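You operate a simulated robot arm through the tools that you are given. There is no shell and no other tool.

Carry out the task below with a simulated robot arm. There is one attempt and no reset: what you move stays moved.

TASK
Swap the ring gauge on the drum for the puck with the pallet's number, count load 2 and release it.
Fine: the gauge goes on the side table; slide the load counter to 2, then press the blue button.

The check looks at the end state, three seconds after you hand in, the way a careful person would. Anything else that was tipped, shoved, dropped, spilled or broken makes it a failure.

THE ROBOT
A 7-joint arm with a two-finger gripper, fixed in place. Base frame: the origin is at the foot of the arm, x ahead of it, y to its left, z up; the work surface is at about z = 0. Lengths are in m, angles in rad, forces in N, time in s.
With the tool pointing down near the work surface it reaches from about 0.22 to 0.56 m from the base axis. Its first joint turns from -2.897 to 2.897 rad. Payload 1.2 kg.
The TCP is the grasp point between the finger pads, 0.022 m short of the fingertips. In the tool frame z runs along the fingers and y along their closing line. The gripper opens to 0.092 m. The gripper's body begins 0.065 m behind the TCP.
Orientation is told as [roll, pitch, yaw] about the base's x, y, z axes, in that order, counted from this pose: with the fingers straight down and closing along the base's y, the tool's x points along the base's -x, its y along +y and its z along -z.

THE INTERFACE
- The arm moves only by the tool move_arm. Its argument "targets" is a list of rows, each a list of 3 entries, a list of its own where there are three numbers: the opening, from 0 (shut) to 1 (fully open), then the shift along the tool's x, y, z in units of 25 mm (1.0 is 25 mm), then the turn, a rotation vector about the tool's x, y, z in units of 4 degrees (1.0 is 4 degrees). In form: [[grip, [tx, ty, tz], [ax, ay, az]], ...]. A call has 1 to 20 rows; each row shifts and turns the commanded pose from where the row before left it, along the tool's axes as they then stand. A call with a number of a shift or a turn outside -1 to 1 is refused whole. Each row takes 0.2 s and may step no farther than 0.05 m and 0.15 rad from the row before; otherwise, or with a gripper value out of range, the whole call is refused. A pose out of reach is approached as far as the arm can. The call stops where the force on the tool passes 60 N (or 10 N more than at its start, if that is more) or the arm is blocked; 0.2 s more then pass. Each finger halts on what it meets, pressing with about 26 N; the grip force reading is that of the motor and also rises with nothing between the fingers. The clock runs only during rows and for 0.2 s after the last one: add rows that do not move to give the fingers time. It gives the time, the measured TCP pose, the force on the tool (base axes), the opening and the grip force at its end, in the units of the frame above (readings bear some noise), with the torque about the TCP (base axes, N m) and any sound that the robot's microphone picked up.
- Cameras (640 x 400 px; columns grow to the right, rows downward): "scene" is fixed at [0.2219, -0.498, 0.5685]; the picture's right is [0.99, 0.11, 0.00], its down [0.07, -0.60, -0.80] and it looks along [-0.09, 0.79, -0.60] (base axes); focal length 223 px, centre (320, 200). "wrist" rides on the gripper at [0.071, 0.019, -0.102] in the tool frame; the picture's right is [-0.26, 0.97, 0.00], its down [-0.75, -0.20, -0.63] and it looks along [-0.60, -0.16, 0.78] (tool axes); focal length 280 px, centre (320, 200). There is no depth. A picture from a camera that has moved, and an enlarged one, comes with that camera's place and axes in the base frame and with its lens.
- camera(camera): a new picture of that camera. It takes no simulated time.
- enlarge(camera, box): a new picture of the part [left, top, right, bottom] of that camera's present view, enlarged. It takes no simulated time.
- finish_job(): hands the job in; it is judged then, once.

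Nothing tells you positions but the pictures and the camera data. Unless the task says otherwise, let go and move clear before handing in.

The tools are called after ">>>" as name(argument=value, ...) on one line, values as JSON. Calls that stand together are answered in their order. move_arm: Moves the arm, as the interface text tells. Its arguments: {"type":"object","properties":{"targets":{"type":"array","items":{"type":"array"}}},"required":["targets"]} The other tools are called the same way: camera (camera) takes a picture; enlarge (camera, box) takes an enlarged picture of a part of a camera's view; finish_job () hands the job in.

At the start:

```text
t: 0.0
position: [0.3467, 0.1857, 0.3453]
tool_rot: [-0.001, 0.0, 0.001]
ft_force: [-0.1, 0.7, -0.6]
moment: [0.01, -0.01, -0.01]
gripper_width: 0.0918
grip_force: 0.0
```

scene: 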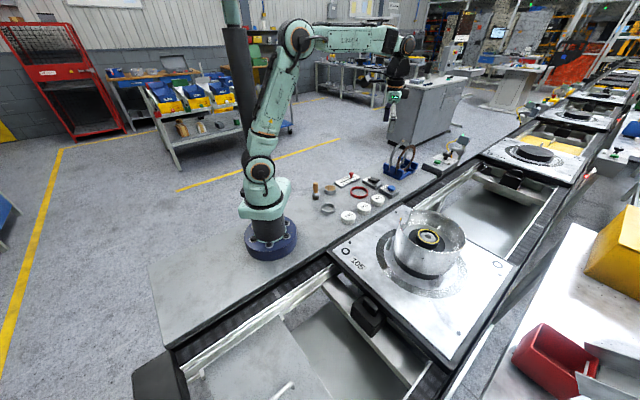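
wrist: 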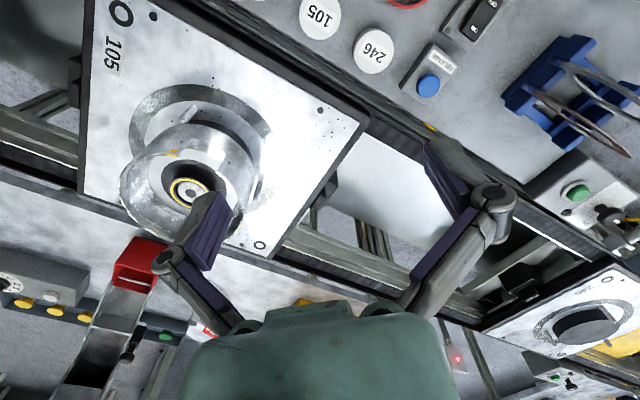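

I see a pallet numbered 105 with a drum (inside a clear/metal shroud) carrying a yellow ring gauge, and white numbered pucks on the side table. I'll look closer before moving anything.

>>> enlarge(camera="scene", box=[300, 160, 420, 235])

>>> enlarge(camera="scene", box=[330, 190, 520, 310])

>>> enlarge(camera="scene", box=[340, 120, 500, 220])

>>> enlarge(camera="wrist", box=[60, 0, 380, 200])

>>> enlarge(camera="wrist", box=[280, 0, 640, 225])

```text
5.33 times, centred on (360, 198) of scene
camera zoom: at [0.2219, -0.498, 0.5685], right [0.99, 0.11, 0.0], down [0.07, -0.6, -0.8], along [-0.09, 0.79, -0.6], focal length 1190 px, centre (107, 213)
```

zoom: 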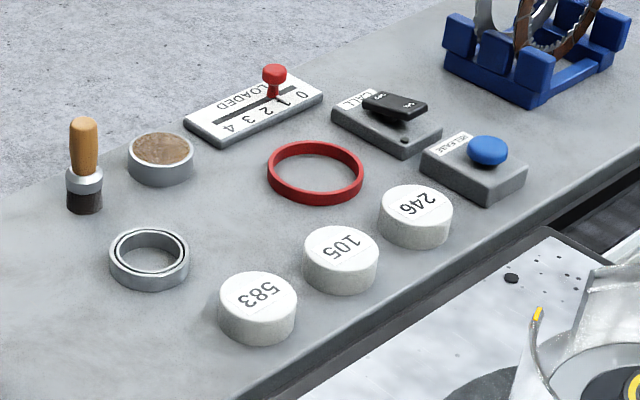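

```text
3.33 times, centred on (425, 250) of scene
camera zoom: at [0.2219, -0.498, 0.5685], right [0.99, 0.11, 0.0], down [0.07, -0.6, -0.8], along [-0.09, 0.79, -0.6], focal length 744 px, centre (-30, 33)
```

zoom: 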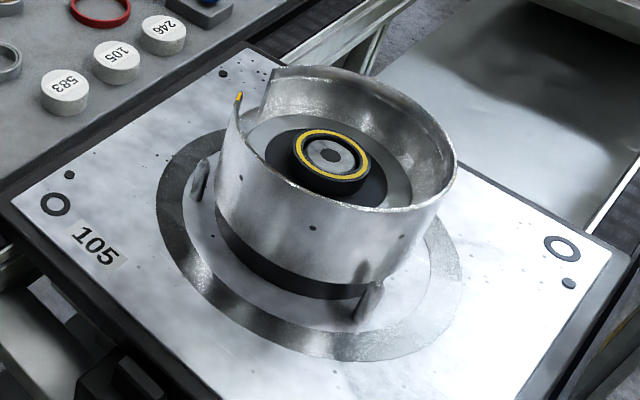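

```text
4.00 times, centred on (420, 170) of scene
camera zoom: at [0.2219, -0.498, 0.5685], right [0.99, 0.11, 0.0], down [0.07, -0.6, -0.8], along [-0.09, 0.79, -0.6], focal length 893 px, centre (-80, 320)
```

zoom: 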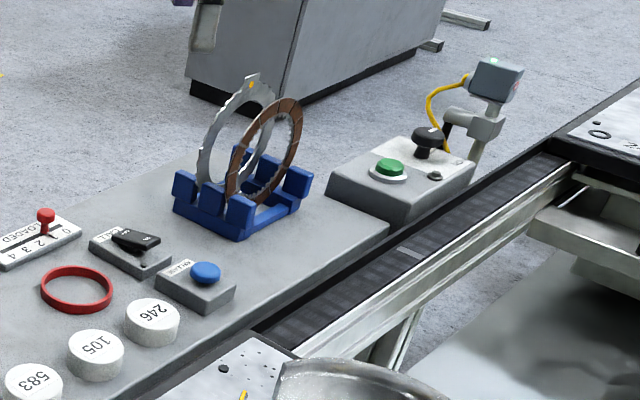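

```text
2.00 times, centred on (220, 100) of wrist
camera zoom: at [0.2759, 0.2042, 0.4464], right [0.26, 0.97, 0.0], down [0.75, -0.2, 0.63], along [0.6, -0.16, -0.78], focal length 561 px, centre (520, 400)
```

zoom: 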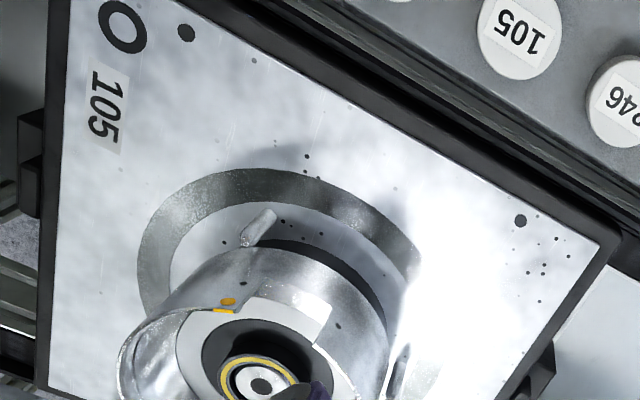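

```text
1.78 times, centred on (460, 112) of wrist
camera zoom: at [0.2759, 0.2042, 0.4464], right [0.26, 0.97, 0.0], down [0.75, -0.2, 0.63], along [0.6, -0.16, -0.78], focal length 498 px, centre (71, 356)
```

zoom: 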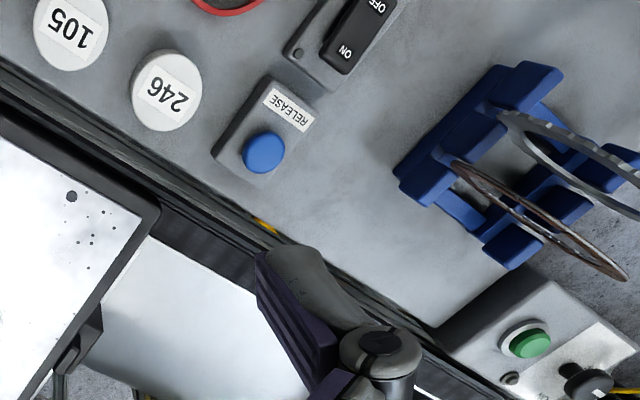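

The pallet is 105, with the gauge at roughly (0.46, -0.04, 0.12) inside a walled shroud; puck 105 lies at about (0.315, 0.20). I'll keep high and move sideways for a closer look at the drum.

>>> move_arm(targets=[[1, [0, -1, 0], [0, 0, 0]], [1, [0, -1, 0], [0, 0, 0]], [1, [0, -1, 0], [0, 0, 0]], [1, [0, -1, 0], [0, 0, 0]], [1, [0, -1, 0], [0, 0, 0]], [1, [0, -1, 0], [0, 0, 0]], [1, [0, -1, 0.5], [0, 0, 0]], [1, [0, -1, 0.5], [0, 0, 0]]])

>>> camera(camera="wrist")

>>> camera(camera="scene")

```text
t: 1.8
position: [0.3469, -0.0159, 0.3198]
tool_rot: [0.0, -0.001, 0.002]
ft_force: [-0.6, -0.5, -0.2]
moment: [0.0, -0.05, 0.01]
gripper_width: 0.092
grip_force: 0.1
```

```text
taken
camera wrist: at [0.2763, 0.0029, 0.4217], right [0.26, 0.97, 0.0], down [0.75, -0.2, 0.63], along [0.6, -0.16, -0.78], focal length 280 px, centre (320, 200)
```

wrist: 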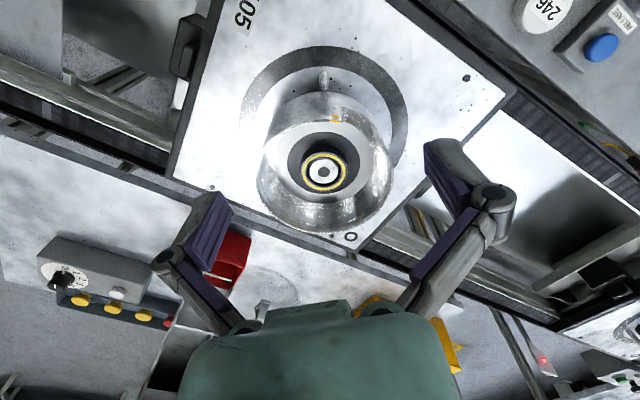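

```text
taken
```

scene: 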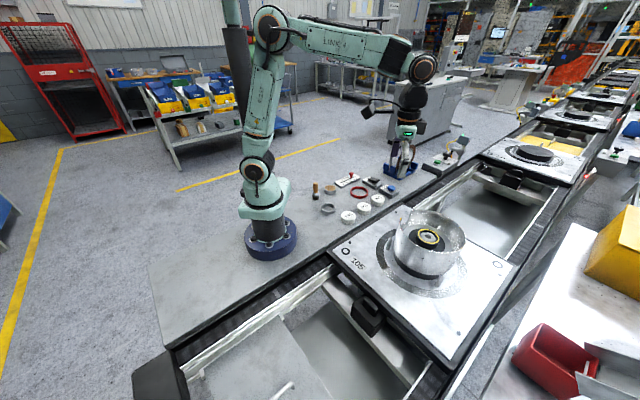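

>>> enlarge(camera="wrist", box=[220, 50, 430, 260])

>>> enlarge(camera="scene", box=[370, 190, 490, 290])

```text
1.90 times, centred on (325, 155) of wrist
camera zoom: at [0.2763, 0.0029, 0.4217], right [0.26, 0.97, 0.0], down [0.75, -0.2, 0.63], along [0.6, -0.16, -0.78], focal length 534 px, centre (310, 286)
```

zoom: 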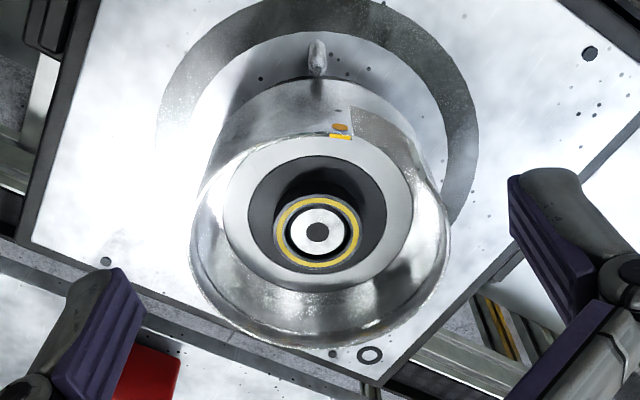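

```text
4.00 times, centred on (430, 240) of scene
camera zoom: at [0.2219, -0.498, 0.5685], right [0.99, 0.11, 0.0], down [0.07, -0.6, -0.8], along [-0.09, 0.79, -0.6], focal length 893 px, centre (-120, 40)
```

zoom: 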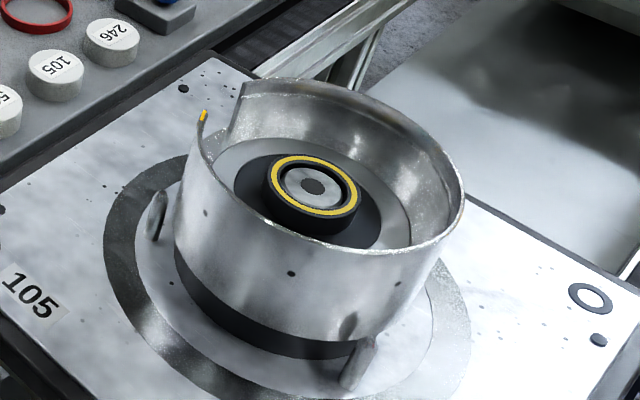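

The gauge seems to sit on a dark seat about 2 cm below the shroud rim; I estimate it at (0.466, -0.042, 0.12). Next I go above it, staying over the rim, to refine its place.

>>> move_arm(targets=[[1, [-0.79, -0.17, 0.4], [0, 0, 0]], [1, [-0.79, -0.17, 0.4], [0, 0, 0]], [1, [-0.79, -0.17, 0.4], [0, 0, 0]], [1, [-0.79, -0.17, 0.4], [0, 0, 0]], [1, [-0.79, -0.17, 0.6], [0, 0, 0]], [1, [-0.79, -0.17, 0.6], [0, 0, 0]], [1, [0, 0, 0.6], [0, 0, 0]], [1, [0, 0, 0.4], [0, 0, 0]]])

>>> camera(camera="wrist")

>>> enlarge(camera="wrist", box=[220, 40, 420, 165])

>>> enlarge(camera="scene", box=[370, 165, 490, 290])

```text
t: 3.6
position: [0.4657, -0.0382, 0.2249]
tool_rot: [-0.001, 0.001, 0.001]
ft_force: [0.4, 1.1, 0.2]
moment: [-0.01, 0.0, 0.01]
gripper_width: 0.0919
grip_force: 0.1
```

```text
taken
camera wrist: at [0.3952, -0.0206, 0.3259], right [0.26, 0.97, 0.0], down [0.75, -0.2, 0.62], along [0.6, -0.16, -0.78], focal length 280 px, centre (320, 200)
```

wrist: 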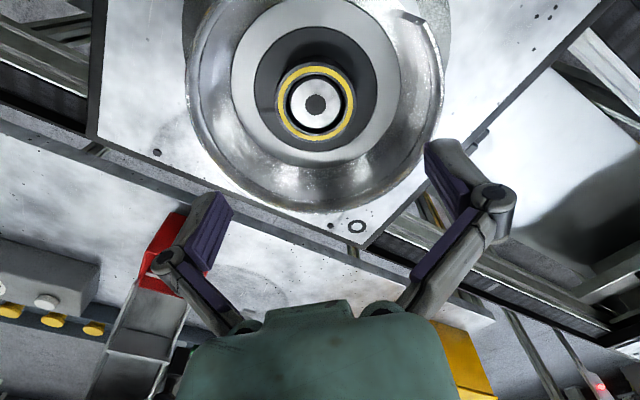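

```text
3.20 times, centred on (320, 102) of wrist
camera zoom: at [0.3952, -0.0206, 0.3259], right [0.26, 0.97, 0.0], down [0.75, -0.2, 0.62], along [0.6, -0.16, -0.78], focal length 897 px, centre (320, 512)
```

zoom: 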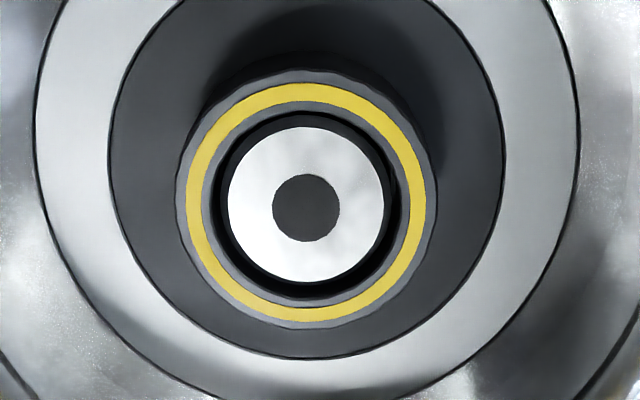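

```text
3.20 times, centred on (430, 228) of scene
camera zoom: at [0.2219, -0.498, 0.5685], right [0.99, 0.11, 0.0], down [0.07, -0.6, -0.8], along [-0.09, 0.79, -0.6], focal length 714 px, centre (-32, 112)
```

zoom: 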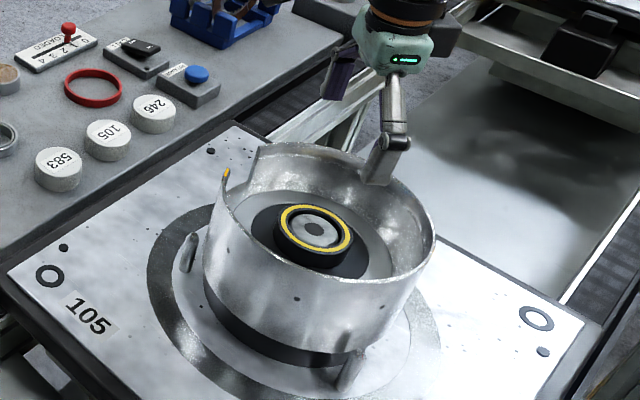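

The gauge's centre comes out at (0.464, -0.042) with its top near z 0.122. I want a closer view of its height over the dark seat before going down.

>>> enlarge(camera="wrist", box=[260, 30, 372, 100])

>>> enlarge(camera="scene", box=[400, 215, 464, 255])

```text
5.71 times, centred on (316, 65) of wrist
camera zoom: at [0.3952, -0.0206, 0.3259], right [0.26, 0.97, 0.0], down [0.75, -0.2, 0.62], along [0.6, -0.16, -0.78], focal length 1602 px, centre (343, 971)
```

zoom: 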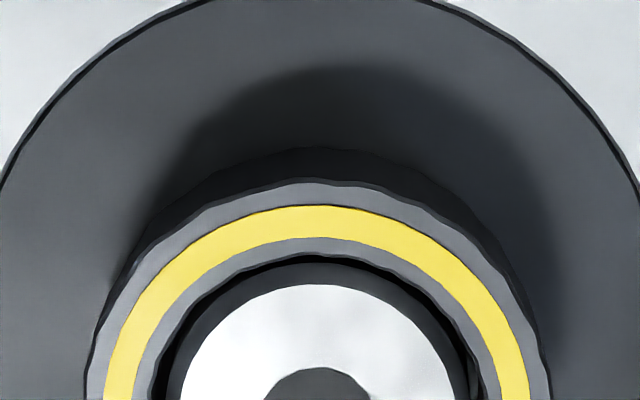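

```text
10.00 times, centred on (432, 235) of scene
camera zoom: at [0.2219, -0.498, 0.5685], right [0.99, 0.11, 0.0], down [0.07, -0.6, -0.8], along [-0.09, 0.79, -0.6], focal length 2232 px, centre (-800, -150)
```

zoom: 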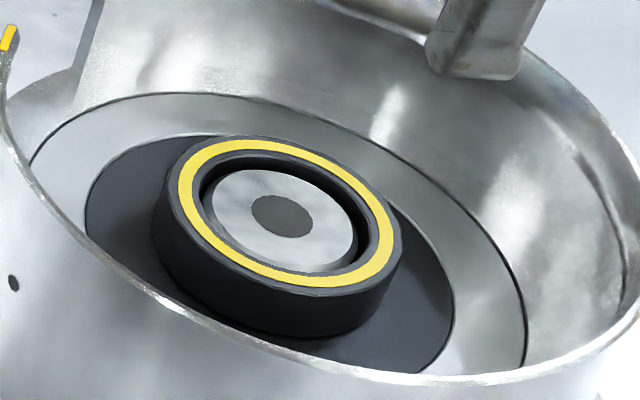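

The gauge is about 16 mm tall (z 0.106–0.122) and 60 mm across. I'll centre over it, descend to TCP z ≈ 0.133 with open fingers, and check.

>>> move_arm(targets=[[1, [0.03, -0.08, 0.6], [0, 0, 0]], [1, [0.03, -0.08, 0.8], [0, 0, 0]], [1, [0, 0, 0.8], [0, 0, 0]], [1, [0, 0, 0.7], [0, 0, 0]], [1, [0, 0, 0.5], [0, 0, 0]], [1, [0, 0, 0.25], [0, 0, 0]], [1, [0, 0, 0], [0, 0, 0]]])

>>> camera(camera="wrist")

>>> enlarge(camera="scene", box=[390, 185, 486, 245])

```text
t: 5.2
position: [0.4652, -0.0424, 0.1337]
tool_rot: [0.0, 0.0, -0.001]
ft_force: [-0.2, 0.3, 0.3]
moment: [-0.02, 0.02, -0.03]
gripper_width: 0.0917
grip_force: 0.0
```

```text
taken
camera wrist: at [0.394, -0.0246, 0.2346], right [0.26, 0.97, 0.0], down [0.75, -0.2, 0.62], along [0.6, -0.16, -0.78], focal length 280 px, centre (320, 200)
```

wrist: 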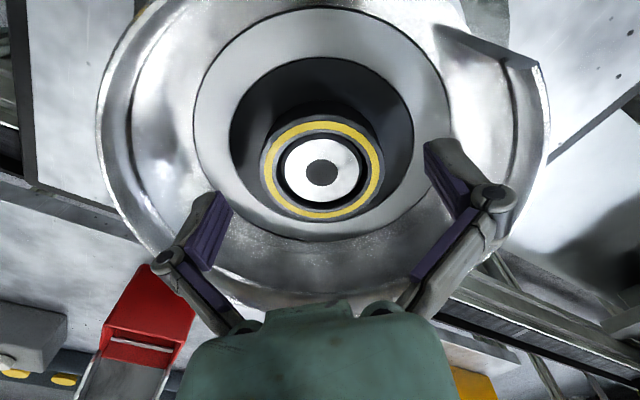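

```text
6.67 times, centred on (438, 215) of scene
camera zoom: at [0.2219, -0.498, 0.5685], right [0.99, 0.11, 0.0], down [0.07, -0.6, -0.8], along [-0.09, 0.79, -0.6], focal length 1488 px, centre (-467, 100)
```

zoom: 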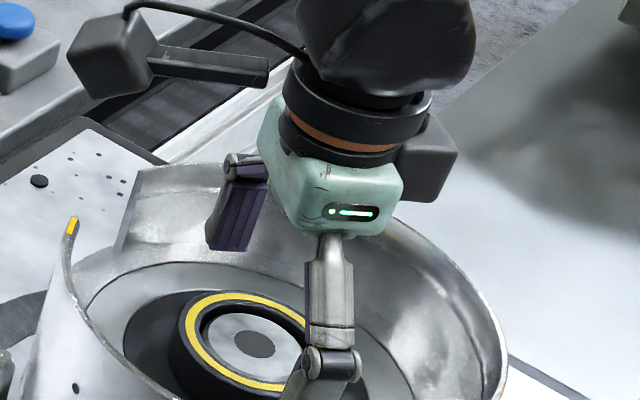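

>>> enlarge(camera="scene", box=[390, 205, 470, 255])

>>> enlarge(camera="wrist", box=[160, 100, 500, 312])

```text
8.00 times, centred on (430, 230) of scene
camera zoom: at [0.2219, -0.498, 0.5685], right [0.99, 0.11, 0.0], down [0.07, -0.6, -0.8], along [-0.09, 0.79, -0.6], focal length 1785 px, centre (-560, -40)
```

zoom: 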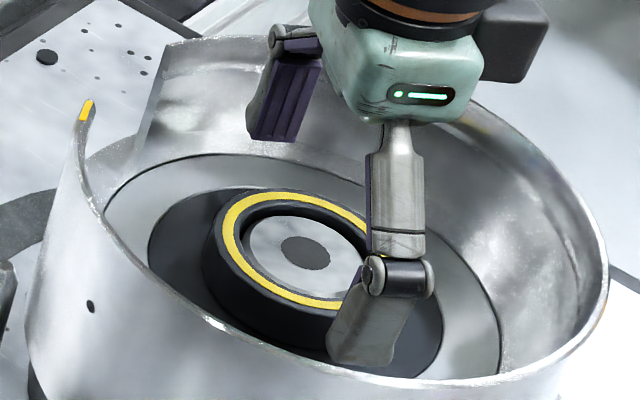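

```text
1.88 times, centred on (330, 206) of wrist
camera zoom: at [0.394, -0.0246, 0.2346], right [0.26, 0.97, 0.0], down [0.75, -0.2, 0.62], along [0.6, -0.16, -0.78], focal length 528 px, centre (301, 189)
```

zoom: 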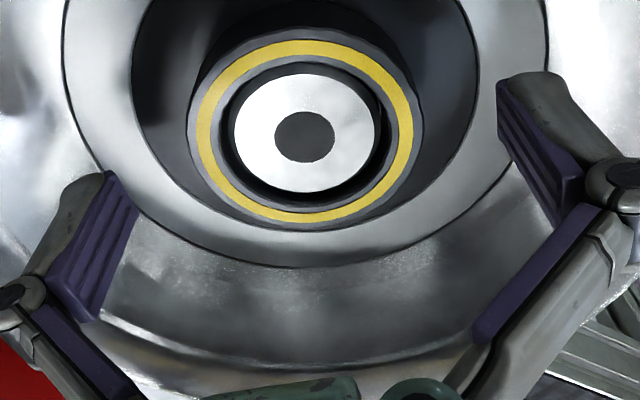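

The open fingertips look higher than the nominal 22 mm beyond the TCP (linkage gripper, tips swing down on closing). I'll partly close to about 0.072 m, still clear of the gauge, and look at the tips again.

>>> move_arm(targets=[[0.9, [0, 0, 0], [0, 0, 0]], [0.78, [0, 0, 0], [0, 0, 0]], [0.78, [0, 0, 0], [0, 0, 0]]])

>>> enlarge(camera="scene", box=[390, 205, 470, 255])

>>> enlarge(camera="wrist", box=[160, 100, 500, 312])

```text
t: 6.0
position: [0.4657, -0.0427, 0.1337]
tool_rot: [0.001, 0.0, -0.001]
ft_force: [0.4, 0.1, -0.3]
moment: [-0.04, 0.02, 0.03]
gripper_width: 0.0716
grip_force: 0.1
```

```text
8.00 times, centred on (430, 230) of scene
camera zoom: at [0.2219, -0.498, 0.5685], right [0.99, 0.11, 0.0], down [0.07, -0.6, -0.8], along [-0.09, 0.79, -0.6], focal length 1785 px, centre (-560, -40)
```

zoom: 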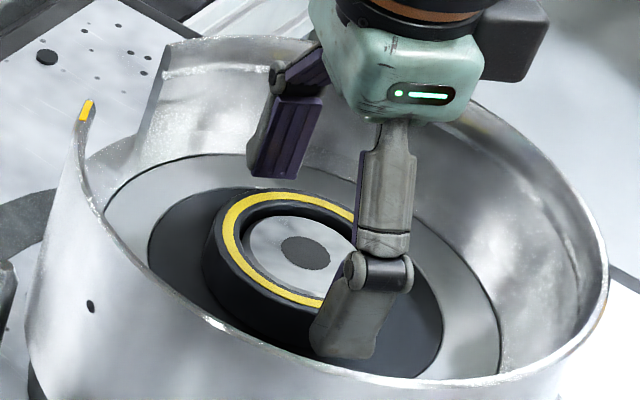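

```text
1.88 times, centred on (330, 206) of wrist
camera zoom: at [0.3941, -0.0245, 0.2348], right [0.26, 0.97, 0.0], down [0.75, -0.2, 0.63], along [0.6, -0.16, -0.78], focal length 528 px, centre (301, 189)
```

zoom: 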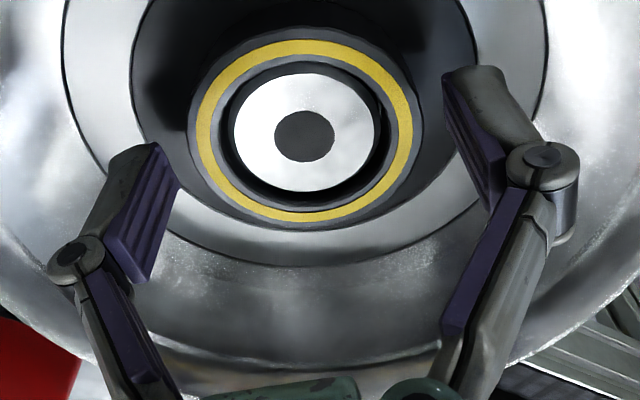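

Tips at this width are only ~5 mm short of nominal. I'll lower 4 mm and close on the gauge.

>>> move_arm(targets=[[0.78, [0.04, 0.0, 0.16], [0, 0, 0]], [0.7, [0, 0, 0], [0, 0, 0]], [0.6, [0, 0, 0], [0, 0, 0]], [0.5, [0, 0, 0], [0, 0, 0]], [0.5, [0, 0, 0], [0, 0, 0]]])

>>> enlarge(camera="wrist", box=[160, 100, 500, 312])

>>> enlarge(camera="scene", box=[390, 205, 470, 255])

```text
t: 7.2
position: [0.463, -0.0416, 0.1297]
tool_rot: [-0.001, 0.0, 0.0]
ft_force: [-1.4, 1.0, 3.3]
moment: [0.17, 0.04, 0.01]
gripper_width: 0.0598
grip_force: 25.6
```

```text
1.88 times, centred on (330, 206) of wrist
camera zoom: at [0.3924, -0.0245, 0.2313], right [0.26, 0.97, 0.0], down [0.75, -0.2, 0.62], along [0.6, -0.16, -0.78], focal length 528 px, centre (301, 189)
```

zoom: 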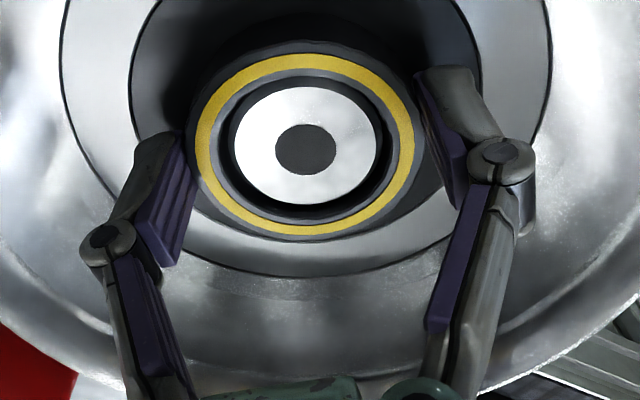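

```text
8.00 times, centred on (430, 230) of scene
camera zoom: at [0.2219, -0.498, 0.5685], right [0.99, 0.11, 0.0], down [0.07, -0.6, -0.8], along [-0.09, 0.79, -0.6], focal length 1785 px, centre (-560, -40)
```

zoom: 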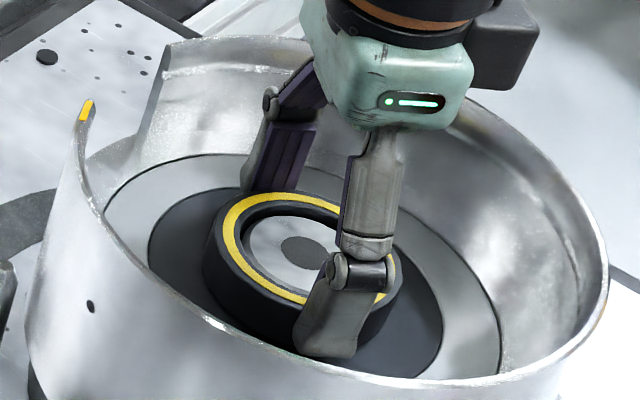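

The gauge is gripped at 0.0598 m with 25.6 N. Now lift it straight off the boss.

>>> move_arm(targets=[[0.4, [0, 0, -0.2], [0, 0, 0]], [0.4, [0, 0, -0.4], [0, 0, 0]], [0.4, [0, 0, -0.6], [0, 0, 0]], [0.4, [0, 0, -0.8], [0, 0, 0]], [0.4, [0, 0, -0.8], [0, 0, 0]], [0.4, [0, 0, -0.8], [0, 0, 0]], [0.4, [0, 0, -0.8], [0, 0, 0]]])

>>> camera(camera="wrist")

>>> enlarge(camera="scene", box=[370, 145, 490, 255])

```text
t: 8.8
position: [0.4624, -0.0444, 0.2411]
tool_rot: [0.001, 0.002, 0.004]
ft_force: [0.0, -0.2, -1.5]
moment: [0.01, 0.02, 0.01]
gripper_width: 0.0595
grip_force: 26.3
```

```text
taken
camera wrist: at [0.3915, -0.0257, 0.3419], right [0.26, 0.97, 0.0], down [0.75, -0.2, 0.62], along [0.6, -0.16, -0.78], focal length 280 px, centre (320, 200)
```

wrist: 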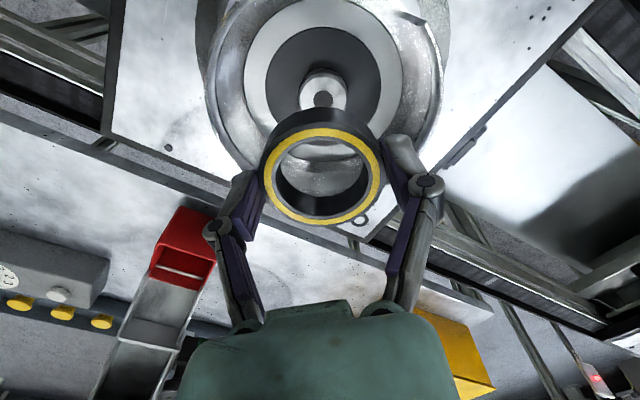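

```text
3.64 times, centred on (430, 200) of scene
camera zoom: at [0.2219, -0.498, 0.5685], right [0.99, 0.11, 0.0], down [0.07, -0.6, -0.8], along [-0.09, 0.79, -0.6], focal length 812 px, centre (-80, 200)
```

zoom: 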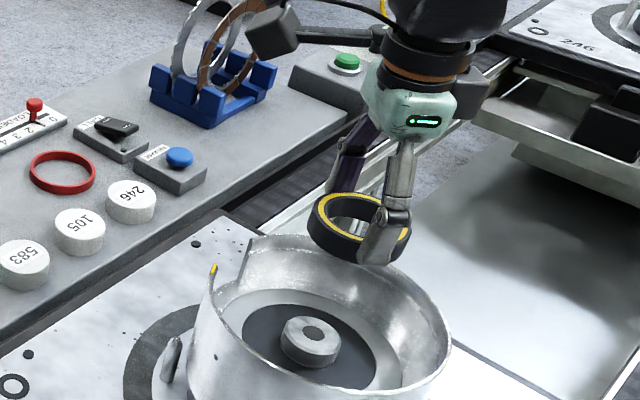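

>>> enlarge(camera="scene", box=[395, 210, 475, 260])

>>> enlarge(camera="wrist", box=[220, 0, 440, 137])

>>> enlarge(camera="scene", box=[200, 180, 400, 320])

```text
8.00 times, centred on (435, 235) of scene
camera zoom: at [0.2219, -0.498, 0.5685], right [0.99, 0.11, 0.0], down [0.07, -0.6, -0.8], along [-0.09, 0.79, -0.6], focal length 1785 px, centre (-600, -80)
```

zoom: 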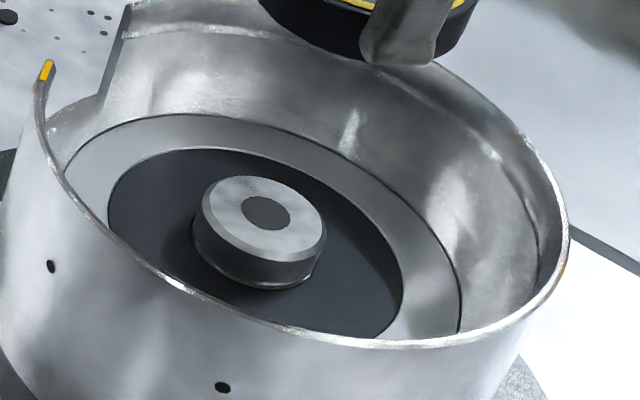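

```text
2.91 times, centred on (330, 68) of wrist
camera zoom: at [0.3915, -0.0257, 0.3419], right [0.26, 0.97, 0.0], down [0.75, -0.2, 0.62], along [0.6, -0.16, -0.78], focal length 816 px, centre (291, 582)
```

zoom: 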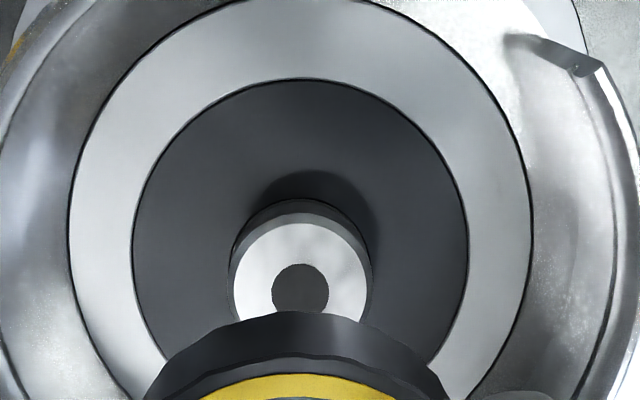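

```text
2.86 times, centred on (300, 250) of scene
camera zoom: at [0.2219, -0.498, 0.5685], right [0.99, 0.11, 0.0], down [0.07, -0.6, -0.8], along [-0.09, 0.79, -0.6], focal length 638 px, centre (377, 57)
```

zoom: 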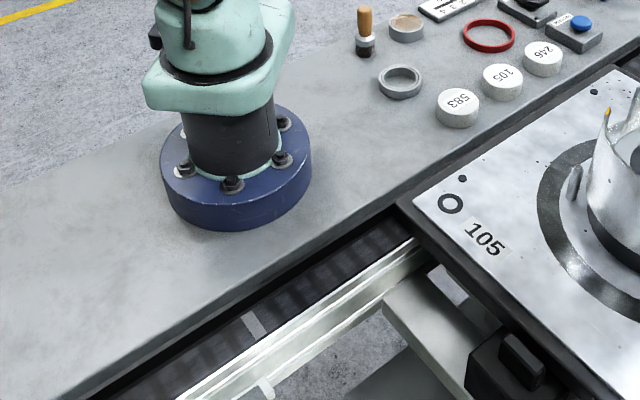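

The gauge is held cleanly and a bare spigot remains on the drum. I'll carry the gauge at height over to an empty spot on the side table near (0.24, 0.25) between the small items.

>>> move_arm(targets=[[0.4, [0.4, 0.5, -0.4], [0, 0, 0]], [0.4, [0.685, 0.906, 0], [0, 0, 0]], [0.4, [0.685, 0.906, 0], [0, 0, 0]], [0.4, [0.685, 0.906, 0], [0, 0, 0]], [0.4, [0.685, 0.906, 0], [0, 0, 0]], [0.4, [0.685, 0.906, 0], [0, 0, 0]], [0.4, [0.685, 0.906, 0], [0, 0, 0]], [0.4, [0.685, 0.906, 0], [0, 0, 0]], [0.4, [0.685, 0.906, 0], [0, 0, 0]], [0.4, [0.685, 0.906, 0], [0, 0, 0]], [0.4, [0.685, 0.906, 0], [0, 0, 0]], [0.4, [0.685, 0.906, 0], [0, 0, 0]], [0.4, [0.685, 0.906, 0], [0, 0, 0]], [0.4, [0.3, 0.4, 0], [0, 0, 0]]])

>>> camera(camera="wrist")

>>> camera(camera="scene")

```text
t: 11.8
position: [0.2407, 0.251, 0.2495]
tool_rot: [0.0, 0.0, 0.001]
ft_force: [-0.8, -0.2, -1.4]
moment: [-0.01, 0.01, 0.01]
gripper_width: 0.0597
grip_force: 26.4
```

```text
taken
camera wrist: at [0.1693, 0.2689, 0.3518], right [0.26, 0.97, 0.0], down [0.75, -0.2, 0.62], along [0.6, -0.16, -0.78], focal length 280 px, centre (320, 200)
```

wrist: 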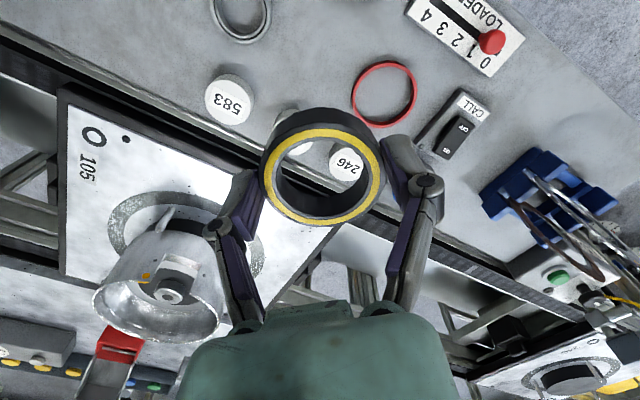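

```text
taken
```

scene: 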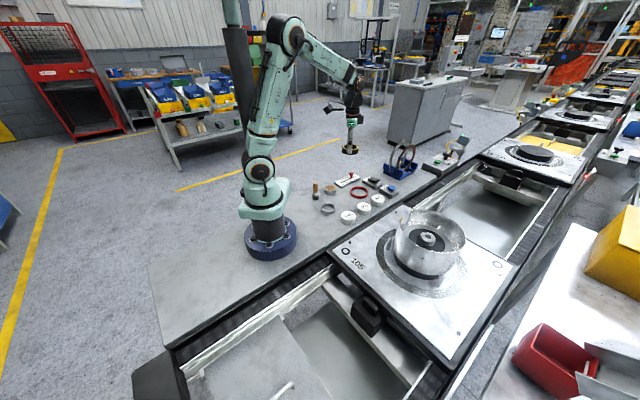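

Target spot refined to (0.235, 0.243), with at least 2.5 cm free to every neighbour. I'll lower the gauge close to the table first.

>>> move_arm(targets=[[0.4, [0.12, -0.16, 0.8], [0, 0, 0]], [0.4, [0.11, -0.16, 0.8], [0, 0, 0]], [0.4, [0, 0, 0.9], [0, 0, 0]], [0.4, [0, 0, 0.9], [0, 0, 0]], [0.4, [0, 0, 0.9], [0, 0, 0]], [0.4, [0, 0, 0.9], [0, 0, 0]], [0.4, [0, 0, 0.9], [0, 0, 0]], [0.4, [0, 0, 0.9], [0, 0, 0]], [0.4, [0, 0, 0.8], [0, 0, 0]], [0.4, [0, 0, 0.5], [0, 0, 0]], [0.4, [0, 0, 0.2], [0, 0, 0]], [0.4, [0, 0, 0], [0, 0, 0]]])

>>> camera(camera="wrist")

>>> enlarge(camera="scene", box=[300, 150, 420, 225])

```text
t: 14.4
position: [0.2349, 0.2447, 0.038]
tool_rot: [-0.001, 0.002, 0.001]
ft_force: [0.2, -0.7, -1.6]
moment: [-0.05, 0.02, 0.01]
gripper_width: 0.0594
grip_force: 25.6
```

```text
taken
camera wrist: at [0.1638, 0.2625, 0.1397], right [0.26, 0.97, 0.0], down [0.75, -0.2, 0.63], along [0.6, -0.16, -0.78], focal length 280 px, centre (320, 200)
```

wrist: 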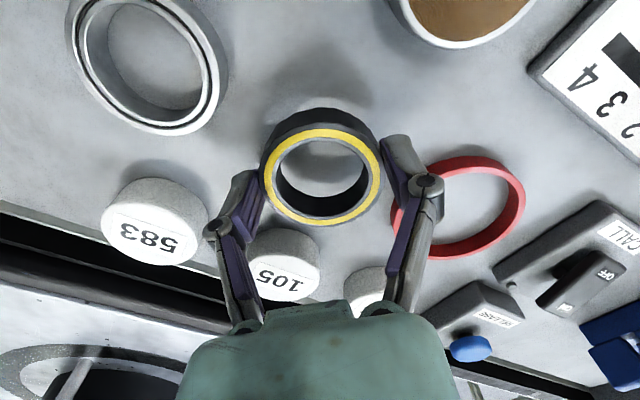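

```text
5.33 times, centred on (360, 188) of scene
camera zoom: at [0.2219, -0.498, 0.5685], right [0.99, 0.11, 0.0], down [0.07, -0.6, -0.8], along [-0.09, 0.79, -0.6], focal length 1190 px, centre (107, 267)
```

zoom: 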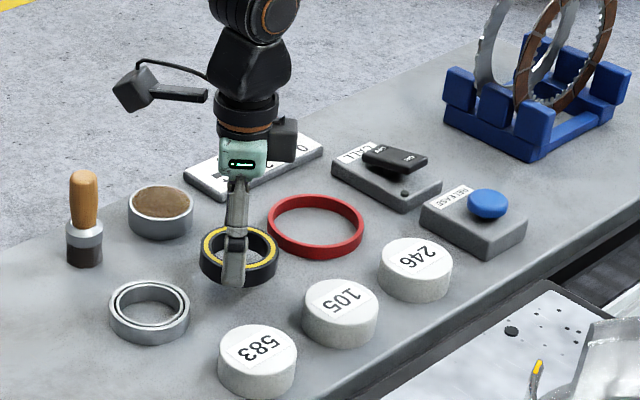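

The spot is clear on all sides. Lowering the last bit gently.

>>> move_arm(targets=[[0.4, [0, 0, 0.25], [0, 0, 0]], [0.4, [0, 0, 0.12], [0, 0, 0]], [0.4, [0, 0, 0.08], [0, 0, 0]], [0.4, [0, 0, 0], [0, 0, 0]]])

```text
t: 15.4
position: [0.2346, 0.2439, 0.0259]
tool_rot: [-0.001, 0.0, 0.003]
ft_force: [-0.3, -1.0, -1.9]
moment: [-0.02, -0.03, -0.02]
gripper_width: 0.0597
grip_force: 26.1
```

>>> move_arm(targets=[[0.4, [0, 0, 0.05], [0, 0, 0]], [0.4, [0, 0, 0], [0, 0, 0]]])

>>> enlarge(camera="scene", box=[320, 180, 384, 220])

```text
t: 16.0
position: [0.2339, 0.2423, 0.0241]
tool_rot: [0.0, 0.001, 0.001]
ft_force: [-3.9, -2.5, 12.3]
moment: [0.05, -0.16, 0.01]
gripper_width: 0.0599
grip_force: 25.9
```

```text
10.00 times, centred on (352, 200) of scene
camera zoom: at [0.2219, -0.498, 0.5685], right [0.99, 0.11, 0.0], down [0.07, -0.6, -0.8], along [-0.09, 0.79, -0.6], focal length 2232 px, centre (0, 200)
```

zoom: 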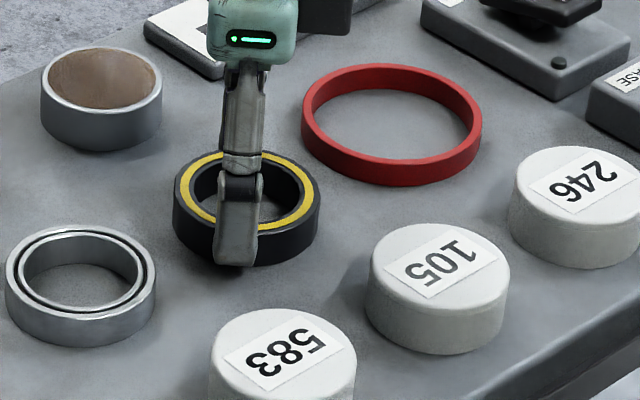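

The gauge is on the table (contact force 12 N). Release slowly, then rise.

>>> move_arm(targets=[[0.66, [0, 0, 0], [0, 0, 0]], [0.72, [0, 0, 0], [0, 0, 0]], [0.82, [0, 0, 0], [0, 0, 0]], [0.82, [0, 0, 0], [0, 0, 0]], [0.82, [0, 0, -0.4], [0, 0, 0]], [0.82, [0, 0, -0.8], [0, 0, 0]], [0.82, [0, 0, -0.9], [0, 0, 0]], [0.82, [0, 0, -0.9], [0, 0, 0]], [0.82, [0, 0, -0.9], [0, 0, 0]], [0.82, [0, 0, -0.9], [0, 0, 0]]])

>>> camera(camera="wrist")

>>> enlarge(camera="scene", box=[300, 150, 420, 225])

```text
t: 18.2
position: [0.235, 0.2439, 0.1436]
tool_rot: [0.0, 0.001, 0.003]
ft_force: [0.1, 0.6, -0.2]
moment: [0.0, -0.02, -0.01]
gripper_width: 0.0756
grip_force: 0.0
```

```text
taken
camera wrist: at [0.1635, 0.2622, 0.2451], right [0.26, 0.97, 0.0], down [0.75, -0.2, 0.62], along [0.6, -0.16, -0.78], focal length 280 px, centre (320, 200)
```

wrist: 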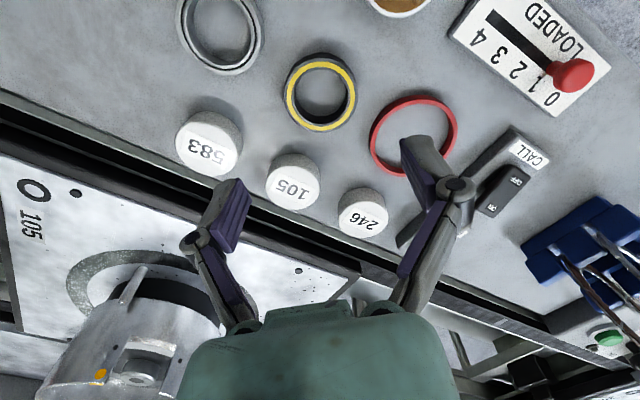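

```text
5.33 times, centred on (360, 188) of scene
camera zoom: at [0.2219, -0.498, 0.5685], right [0.99, 0.11, 0.0], down [0.07, -0.6, -0.8], along [-0.09, 0.79, -0.6], focal length 1190 px, centre (107, 267)
```

zoom: 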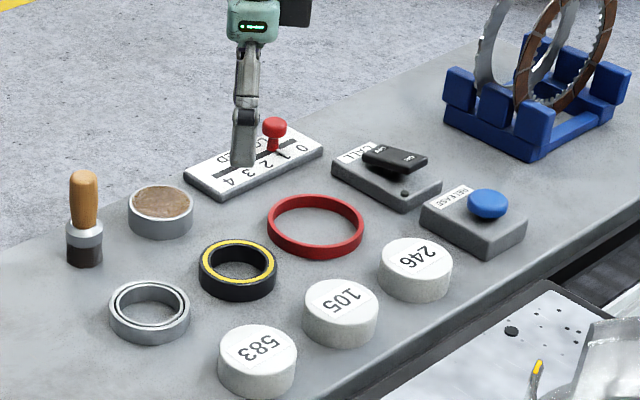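

The gauge stands on the table and everything else is undisturbed. Next is puck 105; I'll zoom on it to fix its centre.

>>> enlarge(camera="wrist", box=[160, 90, 400, 240])

>>> enlarge(camera="scene", box=[332, 190, 396, 230])

```text
2.67 times, centred on (280, 165) of wrist
camera zoom: at [0.1635, 0.2622, 0.2451], right [0.26, 0.97, 0.0], down [0.75, -0.2, 0.62], along [0.6, -0.16, -0.78], focal length 748 px, centre (427, 293)
```

zoom: 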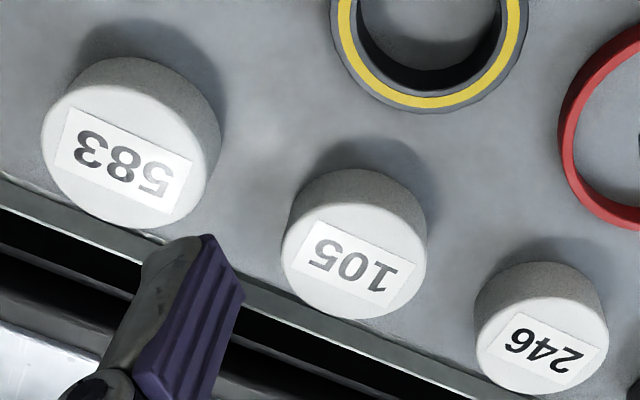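

```text
10.00 times, centred on (364, 210) of scene
camera zoom: at [0.2219, -0.498, 0.5685], right [0.99, 0.11, 0.0], down [0.07, -0.6, -0.8], along [-0.09, 0.79, -0.6], focal length 2232 px, centre (-120, 100)
```

zoom: 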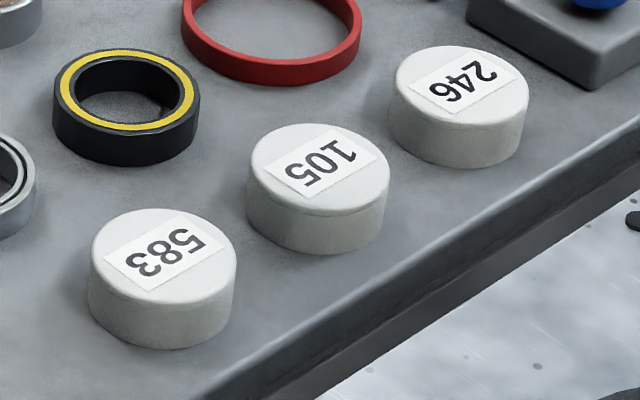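

Puck 105 is at about (0.313, 0.193), top near z 0.02, diameter ~54 mm. I'll hover above it to confirm.

>>> move_arm(targets=[[0.9, [-0.78, -0.51, 0], [0, 0, 0]], [0.9, [-0.78, -0.51, 0], [0, 0, 0]], [0.9, [-0.78, -0.51, 0], [0, 0, 0]], [0.9, [-0.78, -0.51, 0], [0, 0, 0]], [0.9, [0, 0, 0.4], [0, 0, 0]], [0.9, [0, 0, 0], [0, 0, 0]]])

>>> enlarge(camera="wrist", box=[160, 20, 480, 220])

>>> enlarge(camera="scene", box=[310, 165, 420, 235])

```text
t: 19.6
position: [0.3141, 0.1925, 0.134]
tool_rot: [-0.001, -0.001, 0.001]
ft_force: [-1.2, -0.5, -0.3]
moment: [0.02, -0.01, -0.04]
gripper_width: 0.0828
grip_force: 0.0
```

```text
2.00 times, centred on (320, 120) of wrist
camera zoom: at [0.2425, 0.2105, 0.2364], right [0.26, 0.97, 0.0], down [0.75, -0.2, 0.62], along [0.6, -0.16, -0.78], focal length 561 px, centre (320, 360)
```

zoom: 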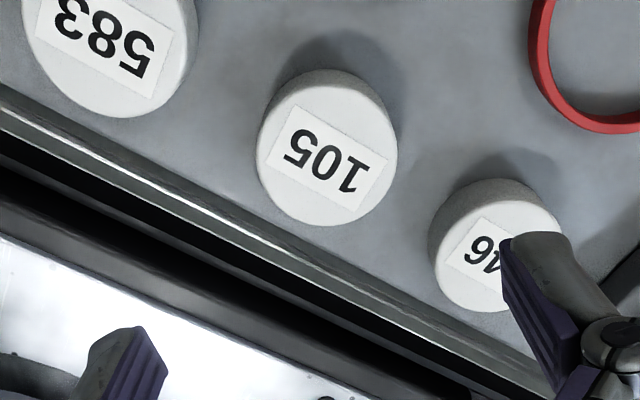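

```text
5.71 times, centred on (365, 200) of scene
camera zoom: at [0.2219, -0.498, 0.5685], right [0.99, 0.11, 0.0], down [0.07, -0.6, -0.8], along [-0.09, 0.79, -0.6], focal length 1275 px, centre (63, 200)
```

zoom: 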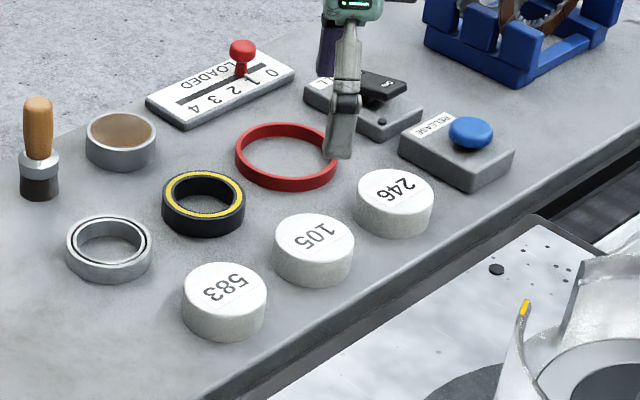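

Centre confirmed at (0.313, 0.1935). Descend straight to grip the puck.

>>> move_arm(targets=[[0.9, [0.02, 0.02, 0.8], [0, 0, 0]], [0.9, [0.02, 0.02, 0.9], [0, 0, 0]], [0.9, [0, 0, 0.9], [0, 0, 0]], [0.9, [0, 0, 0.8], [0, 0, 0]], [0.9, [0, 0, 0.5], [0, 0, 0]], [0.85, [0, 0, 0.3], [0, 0, 0]], [0.8, [0, 0, 0.08], [0, 0, 0]], [0.8, [0, 0, 0], [0, 0, 0]]])

>>> camera(camera="wrist")

>>> enlarge(camera="scene", box=[330, 180, 400, 225])

```text
t: 21.4
position: [0.3118, 0.1934, 0.0281]
tool_rot: [0.0, 0.002, 0.0]
ft_force: [-0.3, -0.2, -0.3]
moment: [-0.03, 0.04, 0.0]
gripper_width: 0.0736
grip_force: 0.0
```

```text
taken
camera wrist: at [0.2407, 0.2116, 0.1291], right [0.26, 0.97, 0.0], down [0.75, -0.2, 0.62], along [0.6, -0.16, -0.78], focal length 280 px, centre (320, 200)
```

wrist: 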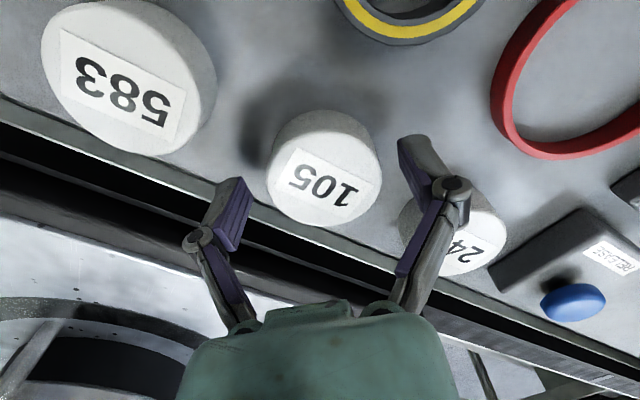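

```text
8.89 times, centred on (365, 202) of scene
camera zoom: at [0.2219, -0.498, 0.5685], right [0.99, 0.11, 0.0], down [0.07, -0.6, -0.8], along [-0.09, 0.79, -0.6], focal length 1984 px, centre (-80, 178)
```

zoom: 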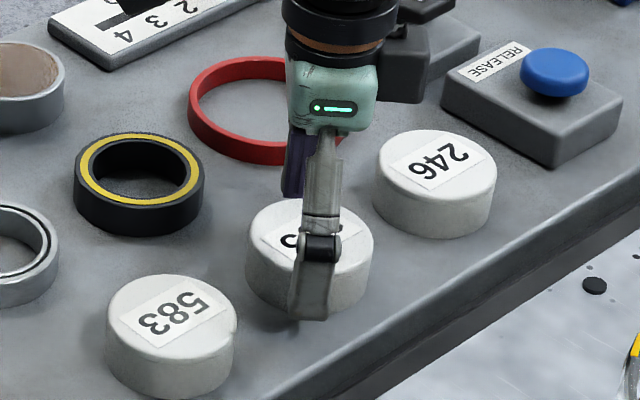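

Puck is centred between the fingers. Closing.

>>> move_arm(targets=[[0.7, [-0.02, 0, 0], [0, 0, 0]], [0.6, [0, 0, 0], [0, 0, 0]], [0.5, [0, 0, 0], [0, 0, 0]], [0.4, [0, 0, 0], [0, 0, 0]], [0.4, [0, 0, 0], [0, 0, 0]]])

>>> enlarge(camera="wrist", box=[160, 70, 480, 270])

>>> enlarge(camera="scene", box=[330, 180, 400, 225])

```text
t: 22.6
position: [0.3123, 0.1935, 0.0283]
tool_rot: [0.001, 0.0, -0.001]
ft_force: [-2.5, -0.7, 11.0]
moment: [-0.03, 0.05, 0.01]
gripper_width: 0.0527
grip_force: 26.6
```

```text
2.00 times, centred on (320, 170) of wrist
camera zoom: at [0.2412, 0.2117, 0.1295], right [0.26, 0.97, 0.0], down [0.75, -0.2, 0.63], along [0.6, -0.16, -0.78], focal length 561 px, centre (320, 260)
```

zoom: 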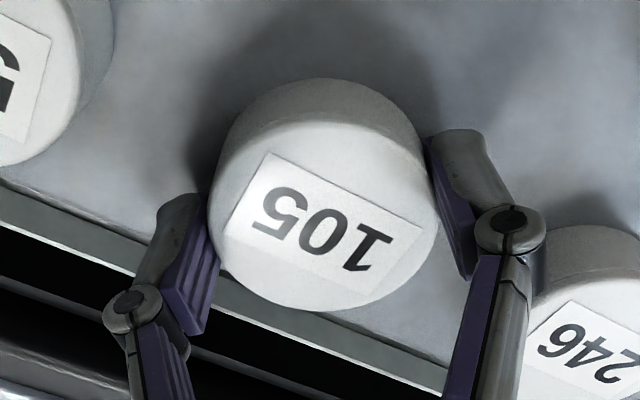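

```text
8.89 times, centred on (365, 202) of scene
camera zoom: at [0.2219, -0.498, 0.5685], right [0.99, 0.11, 0.0], down [0.07, -0.6, -0.8], along [-0.09, 0.79, -0.6], focal length 1984 px, centre (-80, 178)
```

zoom: 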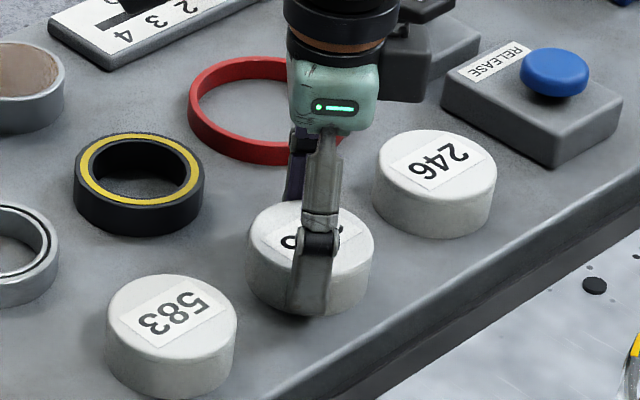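

Puck 105 is gripped (0.0527 m, 26.6 N). Lifting straight up.

>>> move_arm(targets=[[0.3, [0, 0, -0.2], [0, 0, 0]], [0.3, [0, 0, -0.4], [0, 0, 0]], [0.3, [0, 0, -0.8], [0, 0, 0]], [0.3, [0, 0, -1], [0, 0, 0]], [0.3, [0, 0, -1], [0, 0, 0]], [0.3, [0, 0, -1], [0, 0, 0]], [0.3, [0, 0, -1], [0, 0, 0]], [0.3, [0, 0, -1], [0, 0, 0]], [0.3, [0, 0, -1], [0, 0, 0]], [0.3, [0, 0, -1], [0, 0, 0]], [0.3, [0, 0, -0.6], [0, 0, 0]]])

>>> enlarge(camera="wrist", box=[160, 70, 480, 270])

>>> enlarge(camera="scene", box=[310, 130, 420, 225])

```text
t: 25.0
position: [0.3103, 0.1907, 0.2537]
tool_rot: [0.001, 0.002, 0.001]
ft_force: [0.1, 0.4, -0.3]
moment: [0.02, -0.01, -0.02]
gripper_width: 0.0528
grip_force: 26.1
```

```text
2.00 times, centred on (320, 170) of wrist
camera zoom: at [0.2407, 0.21, 0.3555], right [0.26, 0.97, 0.0], down [0.75, -0.2, 0.62], along [0.6, -0.16, -0.78], focal length 561 px, centre (320, 260)
```

zoom: 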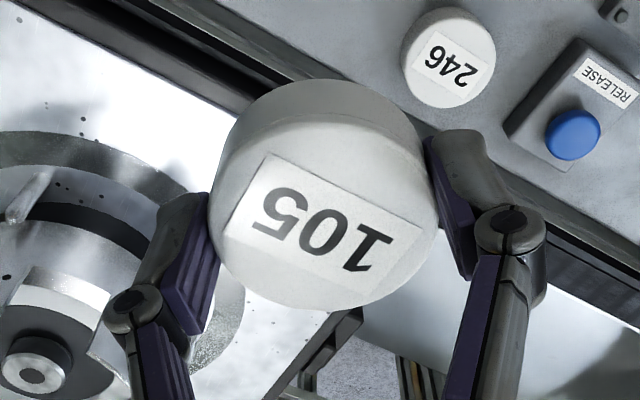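

```text
4.21 times, centred on (365, 178) of scene
camera zoom: at [0.2219, -0.498, 0.5685], right [0.99, 0.11, 0.0], down [0.07, -0.6, -0.8], along [-0.09, 0.79, -0.6], focal length 940 px, centre (130, 295)
```

zoom: 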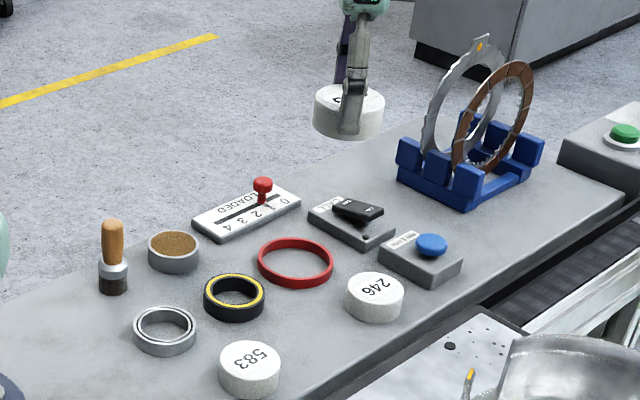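

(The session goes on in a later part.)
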